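You operate a simulated robot arm through the tools that you are given. There is no shell and no other tool. Be economical: measure what you need, move in short steps, check, and stop when the job is done.

The job below is to be done with a simulated robot arm. You get a single attempt, and the scene is never put back.

Task
Stack the pack labelled "Pads" from the top of the bench on top of the pack marked "Clips".

The check looks at the end state, three seconds after you hand in, the way a careful person would. Anything else that was tipped, shoved, dropped, spilled or broken makes it a failure.

Robot
A 6-joint arm with a two-finger parallel gripper, fixed in place. Base frame: the origin is at the foot of the arm, x ahead of it, y to its left, z up; the work surface is at about z = 0. Lengths are in m, angles in degrees, forces in N, time in s.
With the tool pointing down near the work surface it reaches from about 0.18 to 0.46 m from the base axis. Its first joint turns from -70.0 to 70.0 degrees. Payload 1.9 kg.
Tool frame: the origin (TCP) lies between the finger pads and is the grasp point; the fingertips stand 0.023 m ahead of it; z points along the fingers, y is the line along which they close. The gripper opens to 0.094 m. The fingers are 0.038 m wide and 0.01 m thick; the gripper's body (0.054 by 0.096 m) begins 0.039 m behind the TCP.
Orientation is that of the tool frame in the base frame, as [roll, pitch, yaw] about the fixed x, y, z axes, in that order (R = Rz(yaw) Ry(pitch) Rx(roll)). With the fingers straight down and closing along the base's y, the tool's x points along the base's -x, its y along +y and its z along -z.

Tools
- The arm moves only by the tool servo_tool. Its argument "increments" is a list of rows, each an object of numbers (a shift or turn left out is 0, a gripper value left out holds the last): "dx", "dy", "dz": the shift along the base's x, y, z in m; "yaw": the turn about the base's z in rad; "gripper": the opening in per cent of the stroke, from 0 (shut) to 100 (fully open). In form: [{"dx": .., "dy": .., "dz": .., "yaw": .., "gripper": ..}, ...]. A call has 1 to 12 rows; each row is the pose to reach, as a shift and turn from the pose commanded when the call began. Rows are played at 5 a second. More than 0.05 m and 8.6 degrees between two rows, or a gripper value outside its range, and nothing of the call is played. Where a pose cannot be reached the arm comes as near as it can. A force on the tool above 40 N (or 10 N above the force at the start of the call, whichever is more), or a blocked arm, ends the call early, and 0.2 s more pass. Each finger travels about 0.108 m/s and halts on what it meets, pressing with about 22 N; the grip force reading is that of the motor and also rises with nothing between the fingers. The clock runs only during rows and for 0.2 s after the last one: add rows that repeat a pose to give the fingers time. It gives the time, the measured TCP pose, the force on the tool (base axes), the opening and the grip force at its end, in the units of the frame above (readings bear some noise), and new pictures: "pictures" is both (left out), scene, wrist or none.
- Cameras (640 x 400 px; columns grow to the right, rows downward): "scene" is fixed at [0.0805, 0.3313, 0.4213]; the picture's right is [-0.51, -0.86, 0.00], its down [-0.48, 0.28, -0.83] and it looks along [0.71, -0.42, -0.56] (base axes); focal length 279 px, centre (320, 200). "wrist" rides on the gripper at [0.086, 0.016, -0.075] in the tool frame; the picture's right is [-0.18, 0.98, 0.00], its down [-0.58, -0.11, -0.81] and it looks along [-0.79, -0.15, 0.59] (tool axes); focal length 243 px, centre (320, 200). There is no depth. A picture from a camera that has moved, and an enlarged one, comes with that camera's place and axes in the base frame and with its lens. The place of the scene camera against the robot may be out by one fixed shift of up to 0.012 m in any direction.
- zoom(camera, box): a new picture of the part [left, top, right, bottom] of that camera's present view, enlarged. No time passes.
- finish_job(): hands the job in; it is judged then, once.

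Work in short steps. Places have to be worked out from the pictures, the camera data and where the tool is seen: move nearer, look again, correct. Check each grasp and each placing, and mend what went wrong. You have 90 turns and 170 pictures in all, those below and enlarged ones among them. Open the gripper and draw the arm clear of the work before you hand the job in, unless the task says otherwise; then end with one line.

The tools are called after "Emit:" as a command line: name --argument value ..., lists and objects as JSON in quotes. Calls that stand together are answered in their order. servo_tool: Moves the arm, as the interface text tells. Its arguments: {"type":"object","properties":{"increments":{"type":"array","items":{"type":"object","properties":{"dx":{"type":"number"},"dy":{"type":"number"},"dz":{"type":"number"},"yaw":{"type":"number"},"gripper":{"type":"number"}}}},"pictures":{"type":"string","enum":["both","scene","wrist","none"]}},"required":["increments"]} The other tools are called the same way: zoom (camera, box) takes an enlarged picture of a part of a camera's view; finish_job () hands the job in.

At the start:

```text
time_s: 0.0
tcp_pos: [0.2991, 0.1783, 0.2773]
ee_rot: [179.9, 0.0, 180.0]
force: [-0.6, 0.4, -0.1]
opening: 0.094
finger_force: 0.0
```

scene: 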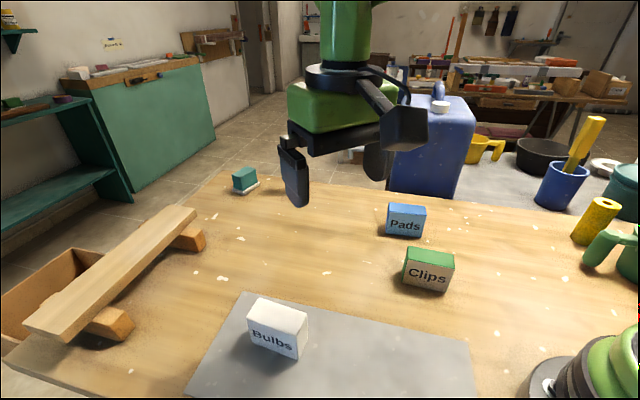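
wrist: 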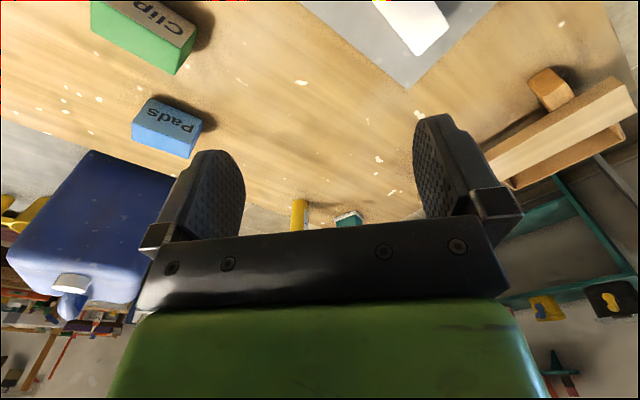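

The Pads pack (blue) and Clips pack (green top) are both on the bench. I'll zoom in on each to measure edges.

Emit:
zoom --camera "scene" --box '[360, 180, 480, 310]'

Emit:
zoom --camera "wrist" --box '[80, 0, 240, 170]'

```text
3.08 times, centred on (420, 245) of scene
camera zoom: at [0.0805, 0.3313, 0.4213], right [-0.51, -0.86, 0.0], down [-0.48, 0.28, -0.83], along [0.71, -0.42, -0.56], focal length 859 px, centre (12, 62)
```

zoom: 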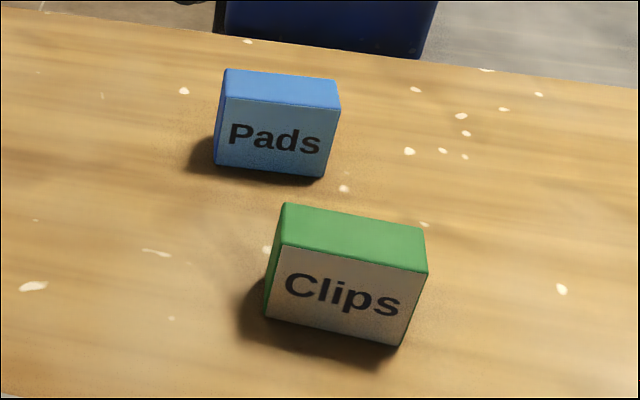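

```text
2.35 times, centred on (160, 85) of wrist
camera zoom: at [0.2132, 0.1963, 0.3536], right [0.18, 0.98, 0.0], down [0.58, -0.11, 0.81], along [0.79, -0.15, -0.59], focal length 571 px, centre (696, 471)
```

zoom: 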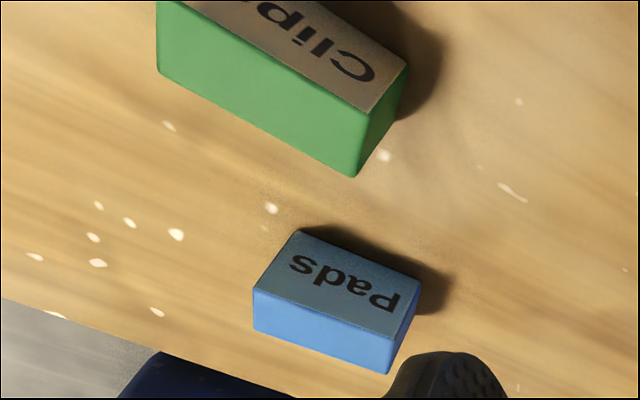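

Both packs measure about 0.077 × 0.036 m and stand about 0.06 m tall, with long axes at about 46°. I put Pads near (0.410, -0.086) and Clips near (0.284, -0.015). I'll move above Pads, turn about 46° so the fingers close across its thin side, then look again.

Emit:
servo_tool --increments '[{"dx": 0.016, "dy": -0.038, "dz": -0.007, "yaw": 0.118}, {"dx": 0.032, "dy": -0.075, "dz": -0.014, "yaw": 0.236}, {"dx": 0.048, "dy": -0.113, "dz": -0.021, "yaw": 0.354}, {"dx": 0.064, "dy": -0.151, "dz": -0.028, "yaw": 0.472}, {"dx": 0.08, "dy": -0.189, "dz": -0.035, "yaw": 0.59}, {"dx": 0.096, "dy": -0.227, "dz": -0.042, "yaw": 0.708}, {"dx": 0.111, "dy": -0.264, "dz": -0.05, "yaw": 0.82}, {"dx": 0.111, "dy": -0.264, "dz": -0.07, "yaw": 0.82}, {"dx": 0.111, "dy": -0.264, "dz": -0.1, "yaw": 0.82}, {"dx": 0.111, "dy": -0.264, "dz": -0.1, "yaw": 0.82}]'

```text
time_s: 2.2
tcp_pos: [0.4108, -0.0852, 0.1784]
ee_rot: [179.8, 0.0, -133.0]
force: [0.7, -0.2, 0.3]
opening: 0.0941
finger_force: 0.1
camera wrist: at [0.3399, -0.1364, 0.2543], right [-0.59, 0.81, 0.0], down [0.48, 0.35, 0.81], along [0.65, 0.48, -0.59], focal length 243 px, centre (320, 200)
```

scene: 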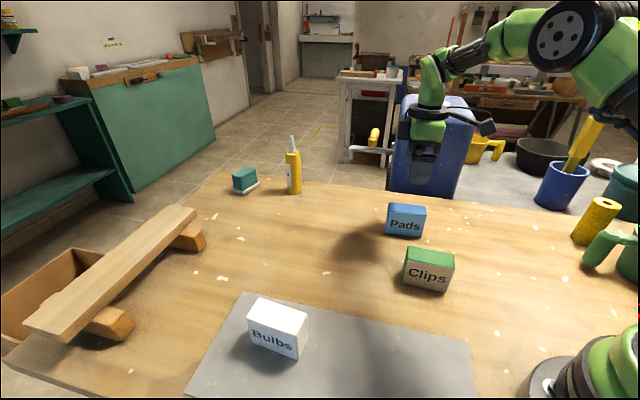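
wrist: 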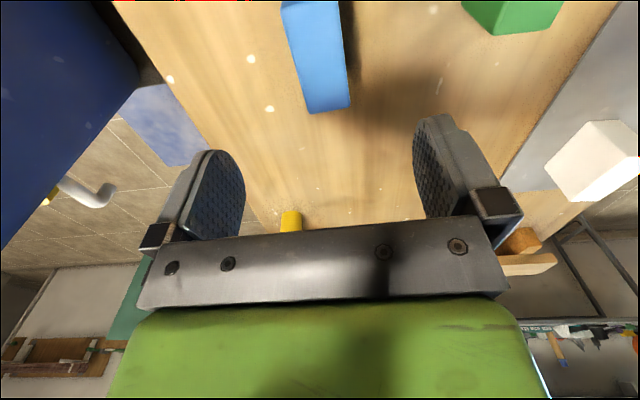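

The gripper is above Pads and well clear of the blue can. I'll zoom the wrist view to refine the position and yaw.

Emit:
zoom --camera "wrist" --box '[250, 0, 410, 120]'

Emit:
zoom --camera "wrist" --box '[440, 0, 600, 100]'

```text
3.33 times, centred on (330, 60) of wrist
camera zoom: at [0.3399, -0.1364, 0.2543], right [-0.59, 0.81, 0.0], down [0.48, 0.35, 0.81], along [0.65, 0.48, -0.59], focal length 809 px, centre (287, 667)
```

zoom: 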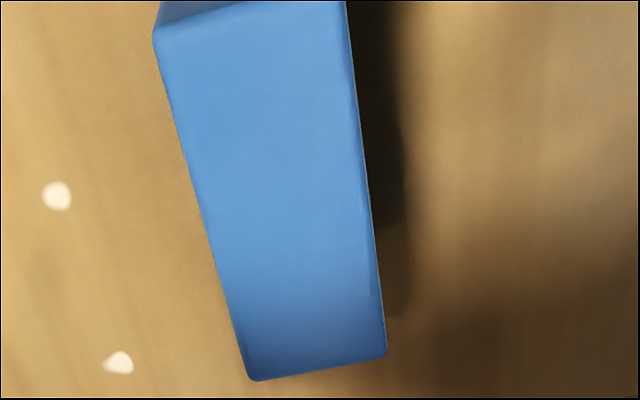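

```text
4.00 times, centred on (520, 50) of wrist
camera zoom: at [0.3399, -0.1364, 0.2543], right [-0.59, 0.81, 0.0], down [0.48, 0.35, 0.81], along [0.65, 0.48, -0.59], focal length 970 px, centre (-480, 800)
```

zoom: 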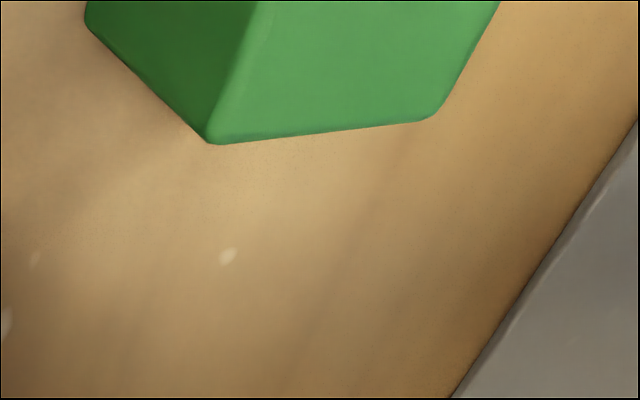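

Refined, the Pads centre is about (0.412, -0.082), its long axis is at about 47.8°, and its top is at about z = 0.06. I'll make that small correction and go down to TCP z = 0.042.

Emit:
servo_tool --increments '[{"dx": 0.001, "dy": 0.003, "dz": -0.03, "yaw": 0.014}, {"dx": 0.001, "dy": 0.003, "dz": -0.06, "yaw": 0.014}, {"dx": 0.001, "dy": 0.003, "dz": -0.085, "yaw": 0.014}, {"dx": 0.001, "dy": 0.003, "dz": -0.11, "yaw": 0.014}, {"dx": 0.001, "dy": 0.003, "dz": -0.125, "yaw": 0.014}, {"dx": 0.001, "dy": 0.003, "dz": -0.135, "yaw": 0.014}, {"dx": 0.001, "dy": 0.003, "dz": -0.135, "yaw": 0.014}]'

```text
time_s: 3.8
tcp_pos: [0.4127, -0.0828, 0.0432]
ee_rot: [179.9, 0.0, -132.1]
force: [0.1, 0.4, -0.4]
opening: 0.0942
finger_force: 0.1
camera wrist: at [0.3415, -0.1346, 0.1193], right [-0.6, 0.8, 0.0], down [0.47, 0.36, 0.81], along [0.64, 0.49, -0.59], focal length 243 px, centre (320, 200)
```

scene: 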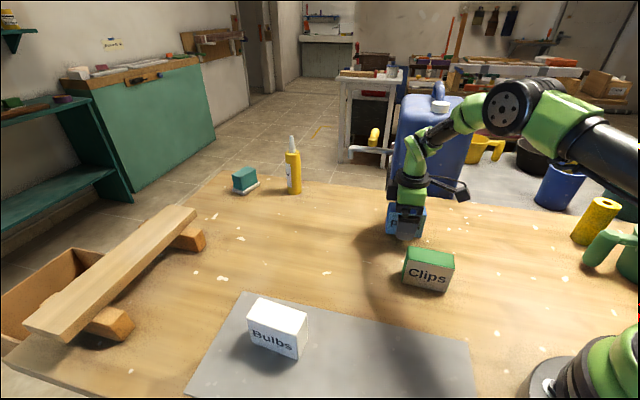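
wrist: 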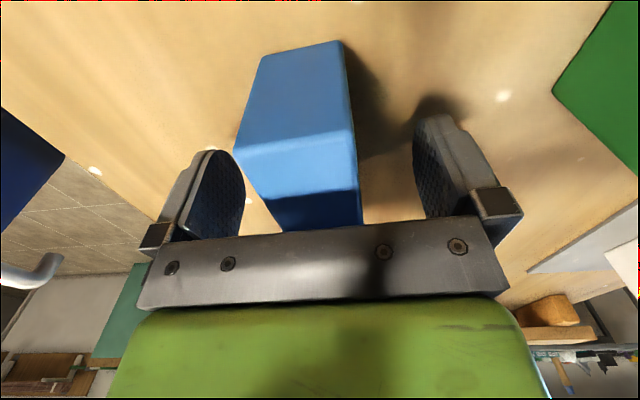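

The pack sits centred between the fingers: its near top edge is at column 296 against the 297 I expected. I'll close the gripper.

Emit:
servo_tool --increments '[{"gripper": 50}, {"gripper": 30}, {"gripper": 10}, {"gripper": 0}, {"gripper": 0}, {"gripper": 0}]' --pictures "wrist"

```text
time_s: 5.2
tcp_pos: [0.4117, -0.0823, 0.0446]
ee_rot: [180.0, 0.0, -132.2]
force: [0.6, -0.2, 1.1]
opening: 0.0378
finger_force: 21.9
camera wrist: at [0.3415, -0.1346, 0.1195], right [-0.6, 0.8, 0.0], down [0.47, 0.36, 0.81], along [0.64, 0.49, -0.59], focal length 243 px, centre (320, 200)
```

wrist: 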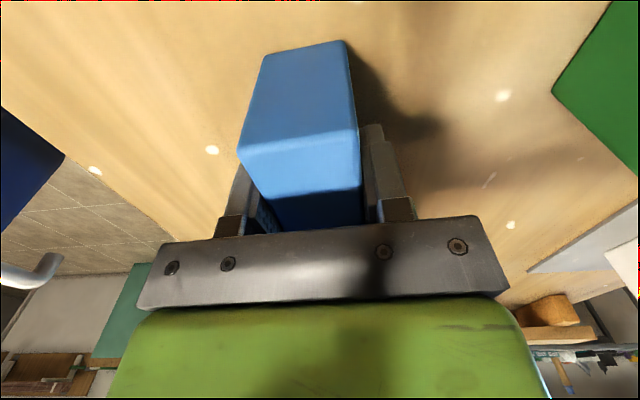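

The grip is on the pack: opening 0.038 m, 22 N. I'll lift 0.12 m straight up and check.

Emit:
servo_tool --increments '[{"dz": 0.01}, {"dz": 0.03}, {"dz": 0.06}, {"dz": 0.09}, {"dz": 0.12}, {"dz": 0.12}]'

```text
time_s: 6.6
tcp_pos: [0.4101, -0.0825, 0.164]
ee_rot: [179.9, 0.0, -132.2]
force: [-0.1, -0.6, -0.2]
opening: 0.0381
finger_force: 22.0
camera wrist: at [0.3397, -0.1345, 0.2396], right [-0.6, 0.8, 0.0], down [0.47, 0.36, 0.81], along [0.64, 0.49, -0.59], focal length 243 px, centre (320, 200)
```

scene: 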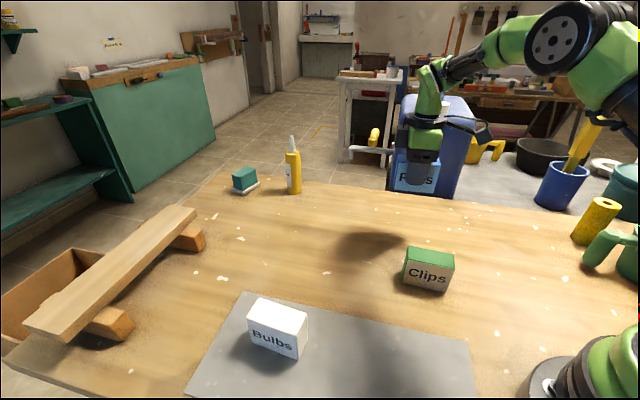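
wrist: 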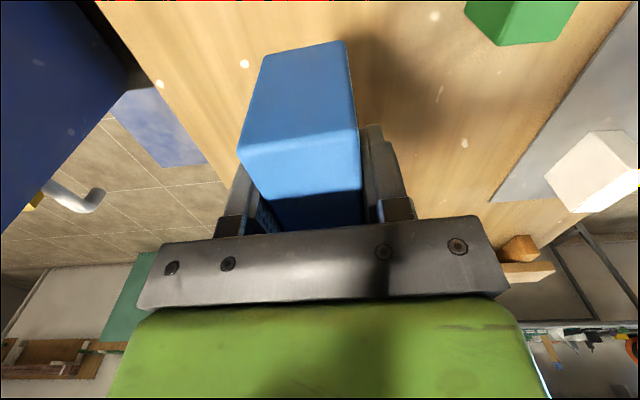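

Pads is held securely and its bottom is near z = 0.12. I'll go part of the way towards Clips and look again with the wrist camera.

Emit:
servo_tool --increments '[{"dx": -0.02, "dy": 0.012}, {"dx": -0.045, "dy": 0.025}, {"dx": -0.065, "dy": 0.035}, {"dx": -0.08, "dy": 0.04}, {"dx": -0.08, "dy": 0.04}]'

Emit:
zoom --camera "wrist" --box '[340, 0, 540, 125]'

Emit:
zoom --camera "scene" --box '[360, 150, 520, 310]'

```text
time_s: 7.8
tcp_pos: [0.33, -0.0419, 0.1627]
ee_rot: [180.0, 0.1, -132.2]
force: [-0.1, -0.2, -0.7]
opening: 0.0381
finger_force: 21.6
camera wrist: at [0.2598, -0.094, 0.2377], right [-0.6, 0.8, 0.0], down [0.47, 0.36, 0.81], along [0.64, 0.49, -0.59], focal length 243 px, centre (320, 200)
```

scene: 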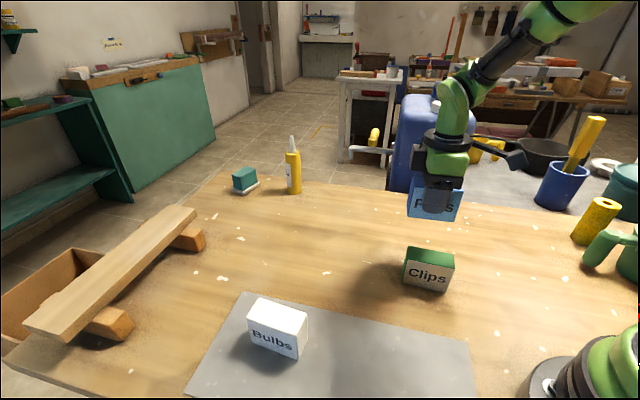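
wrist: 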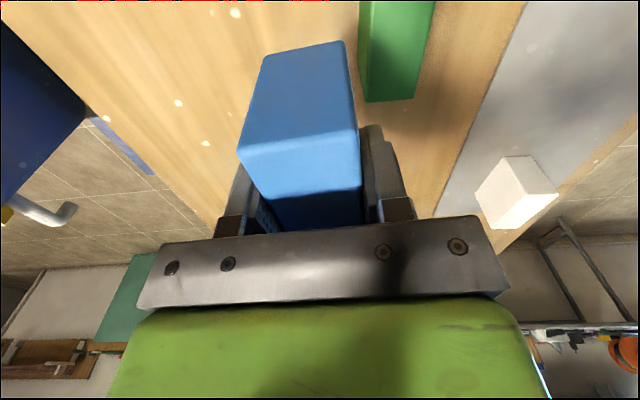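

```text
3.20 times, centred on (440, 62) of wrist
camera zoom: at [0.2598, -0.094, 0.2377], right [-0.6, 0.8, 0.0], down [0.47, 0.36, 0.81], along [0.64, 0.49, -0.59], focal length 776 px, centre (-64, 640)
```

zoom: 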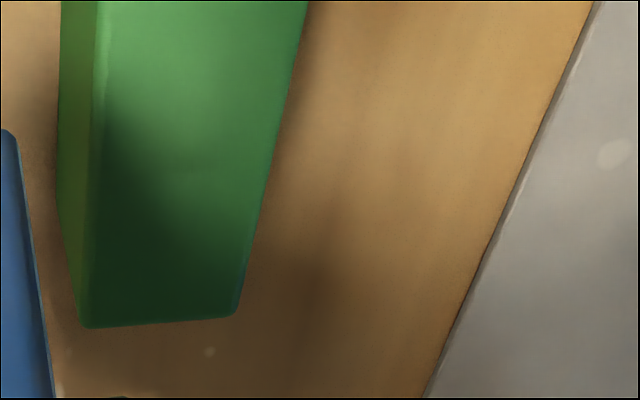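

```text
2.50 times, centred on (440, 230) of scene
camera zoom: at [0.0805, 0.3313, 0.4213], right [-0.51, -0.86, 0.0], down [-0.48, 0.28, -0.83], along [0.71, -0.42, -0.56], focal length 698 px, centre (20, 125)
```

zoom: 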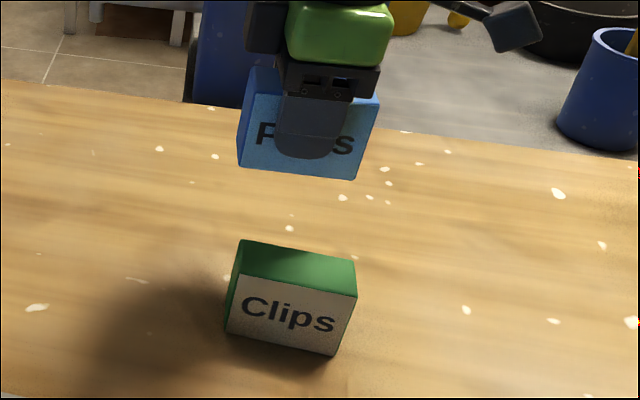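

From the new view, the Clips centre is about (0.284, -0.013) and its yaw about 43.8°. I'll shift over it, turn by -0.07 rad and lower to leave a gap of about 2 cm, then check.

Emit:
servo_tool --increments '[{"dx": -0.016, "dy": 0.01, "yaw": -0.025}, {"dx": -0.032, "dy": 0.02, "yaw": -0.05}, {"dx": -0.0465, "dy": 0.0295, "yaw": -0.07}, {"dx": -0.0465, "dy": 0.0295, "dz": -0.018, "yaw": -0.07}, {"dx": -0.0465, "dy": 0.0295, "dz": -0.035, "yaw": -0.07}, {"dx": -0.0465, "dy": 0.0295, "dz": -0.035, "yaw": -0.07}]'

Emit:
zoom --camera "scene" --box '[380, 190, 500, 310]'

Emit:
zoom --camera "wrist" --box '[220, 0, 420, 125]'

```text
time_s: 9.2
tcp_pos: [0.285, -0.0115, 0.1267]
ee_rot: [179.9, -0.1, -136.2]
force: [0.5, 0.2, -1.5]
opening: 0.0377
finger_force: 21.5
camera wrist: at [0.2114, -0.0595, 0.202], right [-0.55, 0.84, 0.0], down [0.5, 0.32, 0.81], along [0.67, 0.44, -0.59], focal length 243 px, centre (320, 200)
```

scene: 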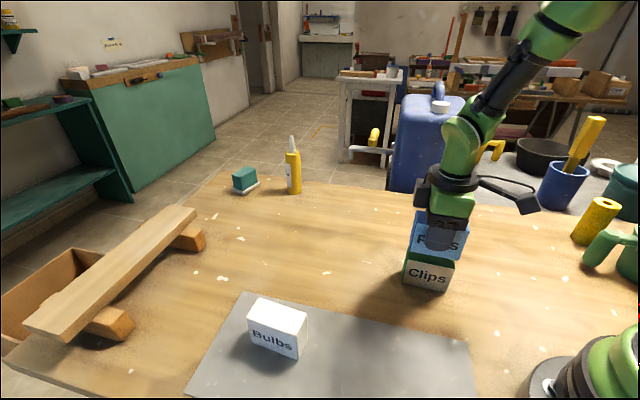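
wrist: 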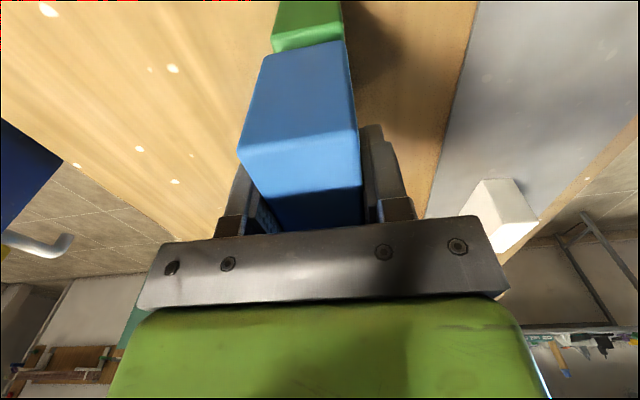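

```text
3.33 times, centred on (440, 250) of scene
camera zoom: at [0.0805, 0.3313, 0.4213], right [-0.51, -0.86, 0.0], down [-0.48, 0.28, -0.83], along [0.71, -0.42, -0.56], focal length 931 px, centre (-80, 33)
```

zoom: 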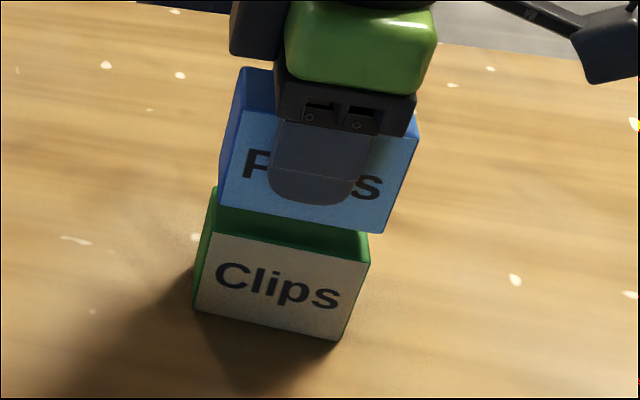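

```text
3.20 times, centred on (320, 62) of wrist
camera zoom: at [0.2114, -0.0595, 0.202], right [-0.55, 0.84, 0.0], down [0.5, 0.32, 0.81], along [0.67, 0.44, -0.59], focal length 776 px, centre (320, 640)
```

zoom: 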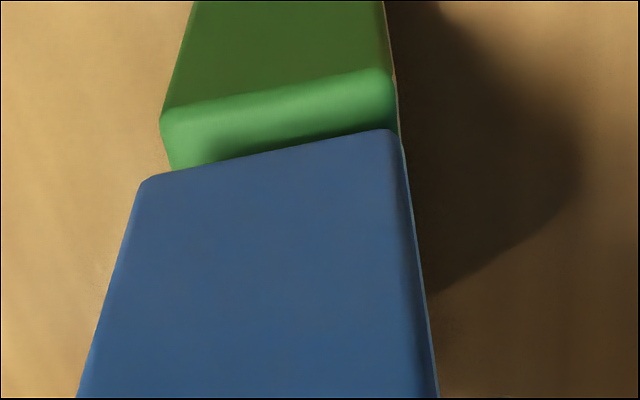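

Both cameras show Pads lined up with Clips to within about 1 mm, with a gap of about 2 cm. I'll lower it slowly.

Emit:
servo_tool --increments '[{"dz": -0.006}, {"dz": -0.011}, {"dz": -0.015}, {"dz": -0.017}, {"dz": -0.018}, {"dz": -0.018}]' --pictures "none"

Emit:
zoom --camera "scene" --box '[380, 190, 500, 310]'

Emit:
zoom --camera "wrist" --box '[220, 0, 420, 125]'

```text
time_s: 10.6
tcp_pos: [0.2835, -0.0121, 0.1101]
ee_rot: [179.9, 0.0, -136.3]
force: [-0.4, -0.1, -0.8]
opening: 0.0378
finger_force: 22.4
```

```text
3.33 times, centred on (440, 250) of scene
camera zoom: at [0.0805, 0.3313, 0.4213], right [-0.51, -0.86, 0.0], down [-0.48, 0.28, -0.83], along [0.71, -0.42, -0.56], focal length 931 px, centre (-80, 33)
```

zoom: 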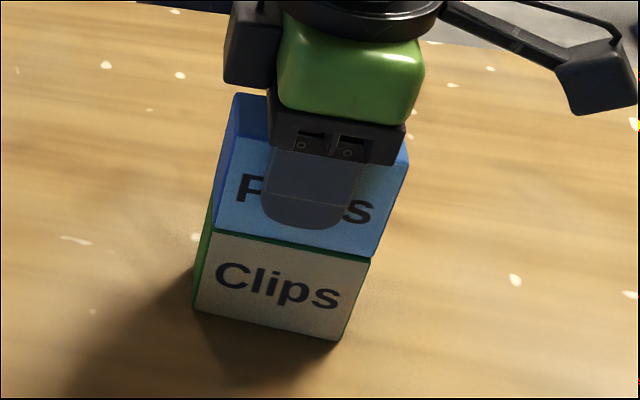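

```text
3.20 times, centred on (320, 62) of wrist
camera zoom: at [0.2114, -0.0596, 0.1856], right [-0.55, 0.84, 0.0], down [0.5, 0.32, 0.81], along [0.67, 0.44, -0.59], focal length 776 px, centre (320, 640)
```

zoom: 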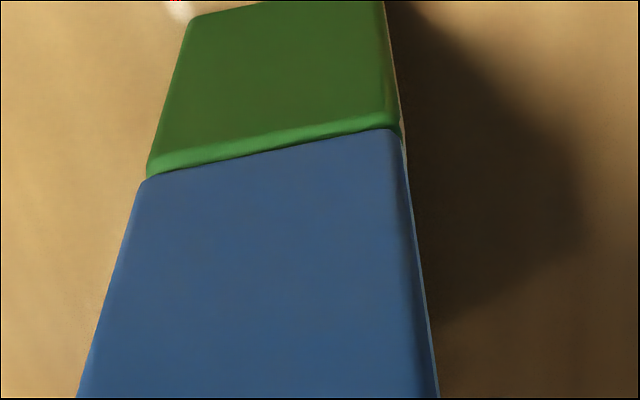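

There are a few millimetres left to go and the alignment still looks good. I'll creep down in 1 mm steps and watch the vertical force.

Emit:
servo_tool --increments '[{"dz": -0.001}, {"dz": -0.002}, {"dz": -0.0025}, {"dz": -0.0025}]' --pictures "none"

Emit:
zoom --camera "scene" --box '[390, 220, 470, 290]'

```text
time_s: 11.6
tcp_pos: [0.2858, -0.0128, 0.1081]
ee_rot: [-180.0, 0.1, -136.2]
force: [-1.2, 2.8, 25.4]
opening: 0.0378
finger_force: 21.8
```

```text
5.71 times, centred on (430, 255) of scene
camera zoom: at [0.0805, 0.3313, 0.4213], right [-0.51, -0.86, 0.0], down [-0.48, 0.28, -0.83], along [0.71, -0.42, -0.56], focal length 1596 px, centre (-309, -114)
```

zoom: 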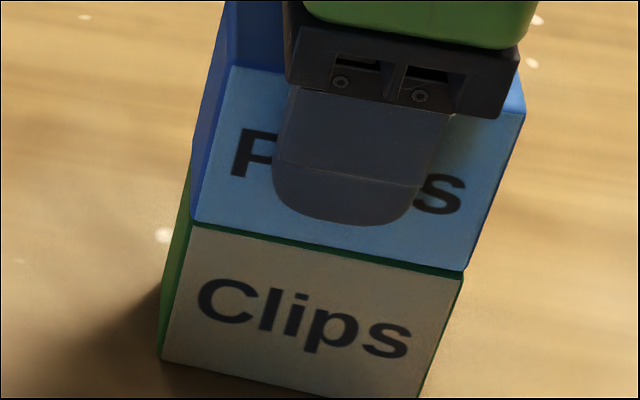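

The force reads 25 N, so Pads is resting on Clips. I'll back off about 1.3 mm to relieve the press, without letting go yet.

Emit:
servo_tool --increments '[{"dz": 0.0007}, {"dz": 0.0013}, {"dz": 0.0013}]' --pictures "none"

```text
time_s: 12.4
tcp_pos: [0.2847, -0.0127, 0.1095]
ee_rot: [179.8, -0.2, -136.2]
force: [1.2, 0.1, -0.1]
opening: 0.0376
finger_force: 22.4
```

The force is back to about zero, so it is just at contact. I'll lower 0.6 mm, open slowly, then check.

Emit:
servo_tool --increments '[{"dz": -0.0006}, {"dz": -0.0006, "gripper": 42}, {"dz": -0.0006, "gripper": 46}, {"dz": -0.0006, "gripper": 54}, {"dz": -0.0006, "gripper": 66}, {"dz": -0.0006, "gripper": 80}, {"dz": -0.0006, "gripper": 80}]'

```text
time_s: 14.0
tcp_pos: [0.2869, -0.0122, 0.1085]
ee_rot: [179.9, 0.0, -136.1]
force: [0.0, -0.1, 0.3]
opening: 0.0748
finger_force: 0.1
camera wrist: at [0.212, -0.0602, 0.1841], right [-0.55, 0.84, 0.0], down [0.5, 0.32, 0.81], along [0.67, 0.44, -0.59], focal length 243 px, centre (320, 200)
```

scene: 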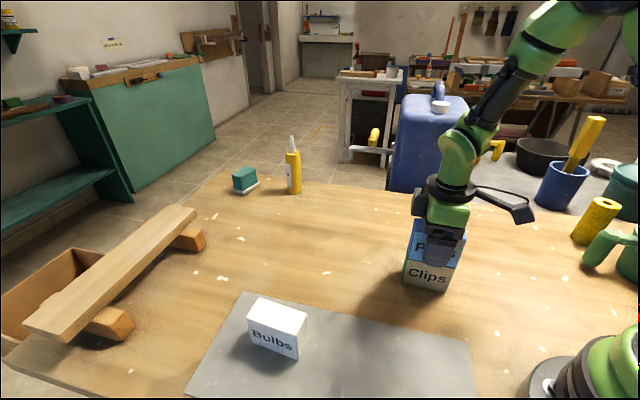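
wrist: 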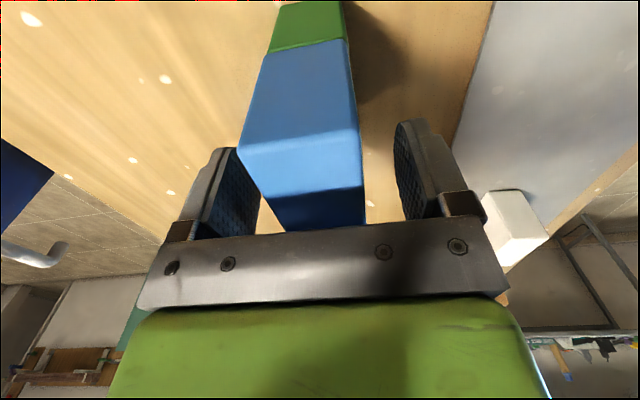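

Pads is released and stands on Clips, with the fingers clear on both sides. I'll go straight up, then back away.

Emit:
servo_tool --increments '[{"dz": 0.02}, {"dz": 0.05}, {"dz": 0.085}, {"dz": 0.12}, {"dx": 0.03, "dy": -0.03, "dz": 0.13}, {"dx": 0.06, "dy": -0.06, "dz": 0.13}, {"dx": 0.09, "dy": -0.09, "dz": 0.13}, {"dx": 0.09, "dy": -0.09, "dz": 0.13}]'

Emit:
zoom --camera "scene" --box '[370, 190, 490, 310]'

```text
time_s: 15.8
tcp_pos: [0.3762, -0.102, 0.2373]
ee_rot: [179.8, -0.1, -136.2]
force: [-0.3, -0.4, 0.8]
opening: 0.075
finger_force: 0.0
camera wrist: at [0.3025, -0.1501, 0.3125], right [-0.55, 0.84, 0.0], down [0.5, 0.32, 0.81], along [0.67, 0.44, -0.59], focal length 243 px, centre (320, 200)
```

scene: 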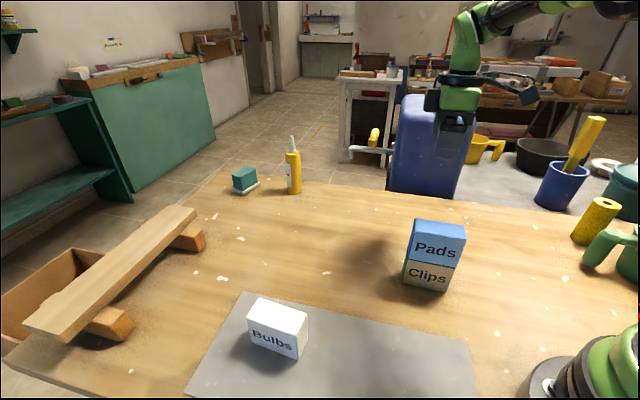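
wrist: 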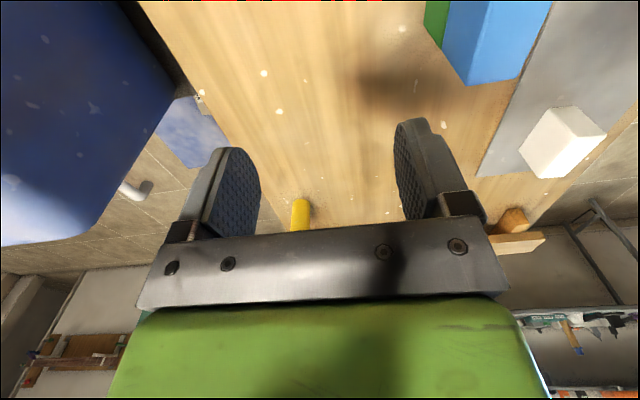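

```text
3.33 times, centred on (430, 250) of scene
camera zoom: at [0.0806, 0.3313, 0.4213], right [-0.51, -0.86, 0.0], down [-0.48, 0.28, -0.83], along [0.71, -0.42, -0.56], focal length 931 px, centre (-47, 33)
```

zoom: 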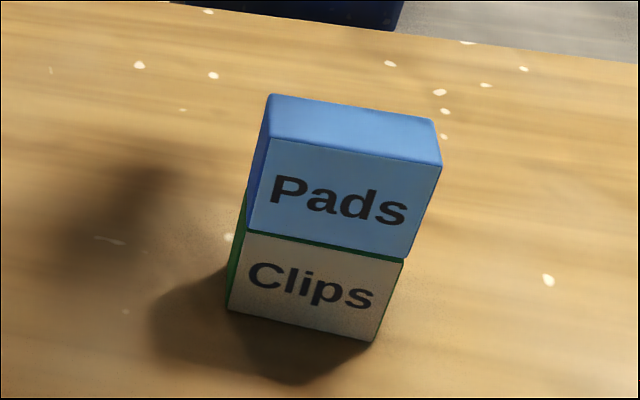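

Pads sits square and steady on Clips, nothing else has moved, and the arm is clear with the gripper open. I'm handing the job in.

Emit:
finish_job

```text
The job is handed in.
```

The "Pads" pack is stacked squarely on top of the "Clips" pack, nothing else was disturbed, and the job is handed in.
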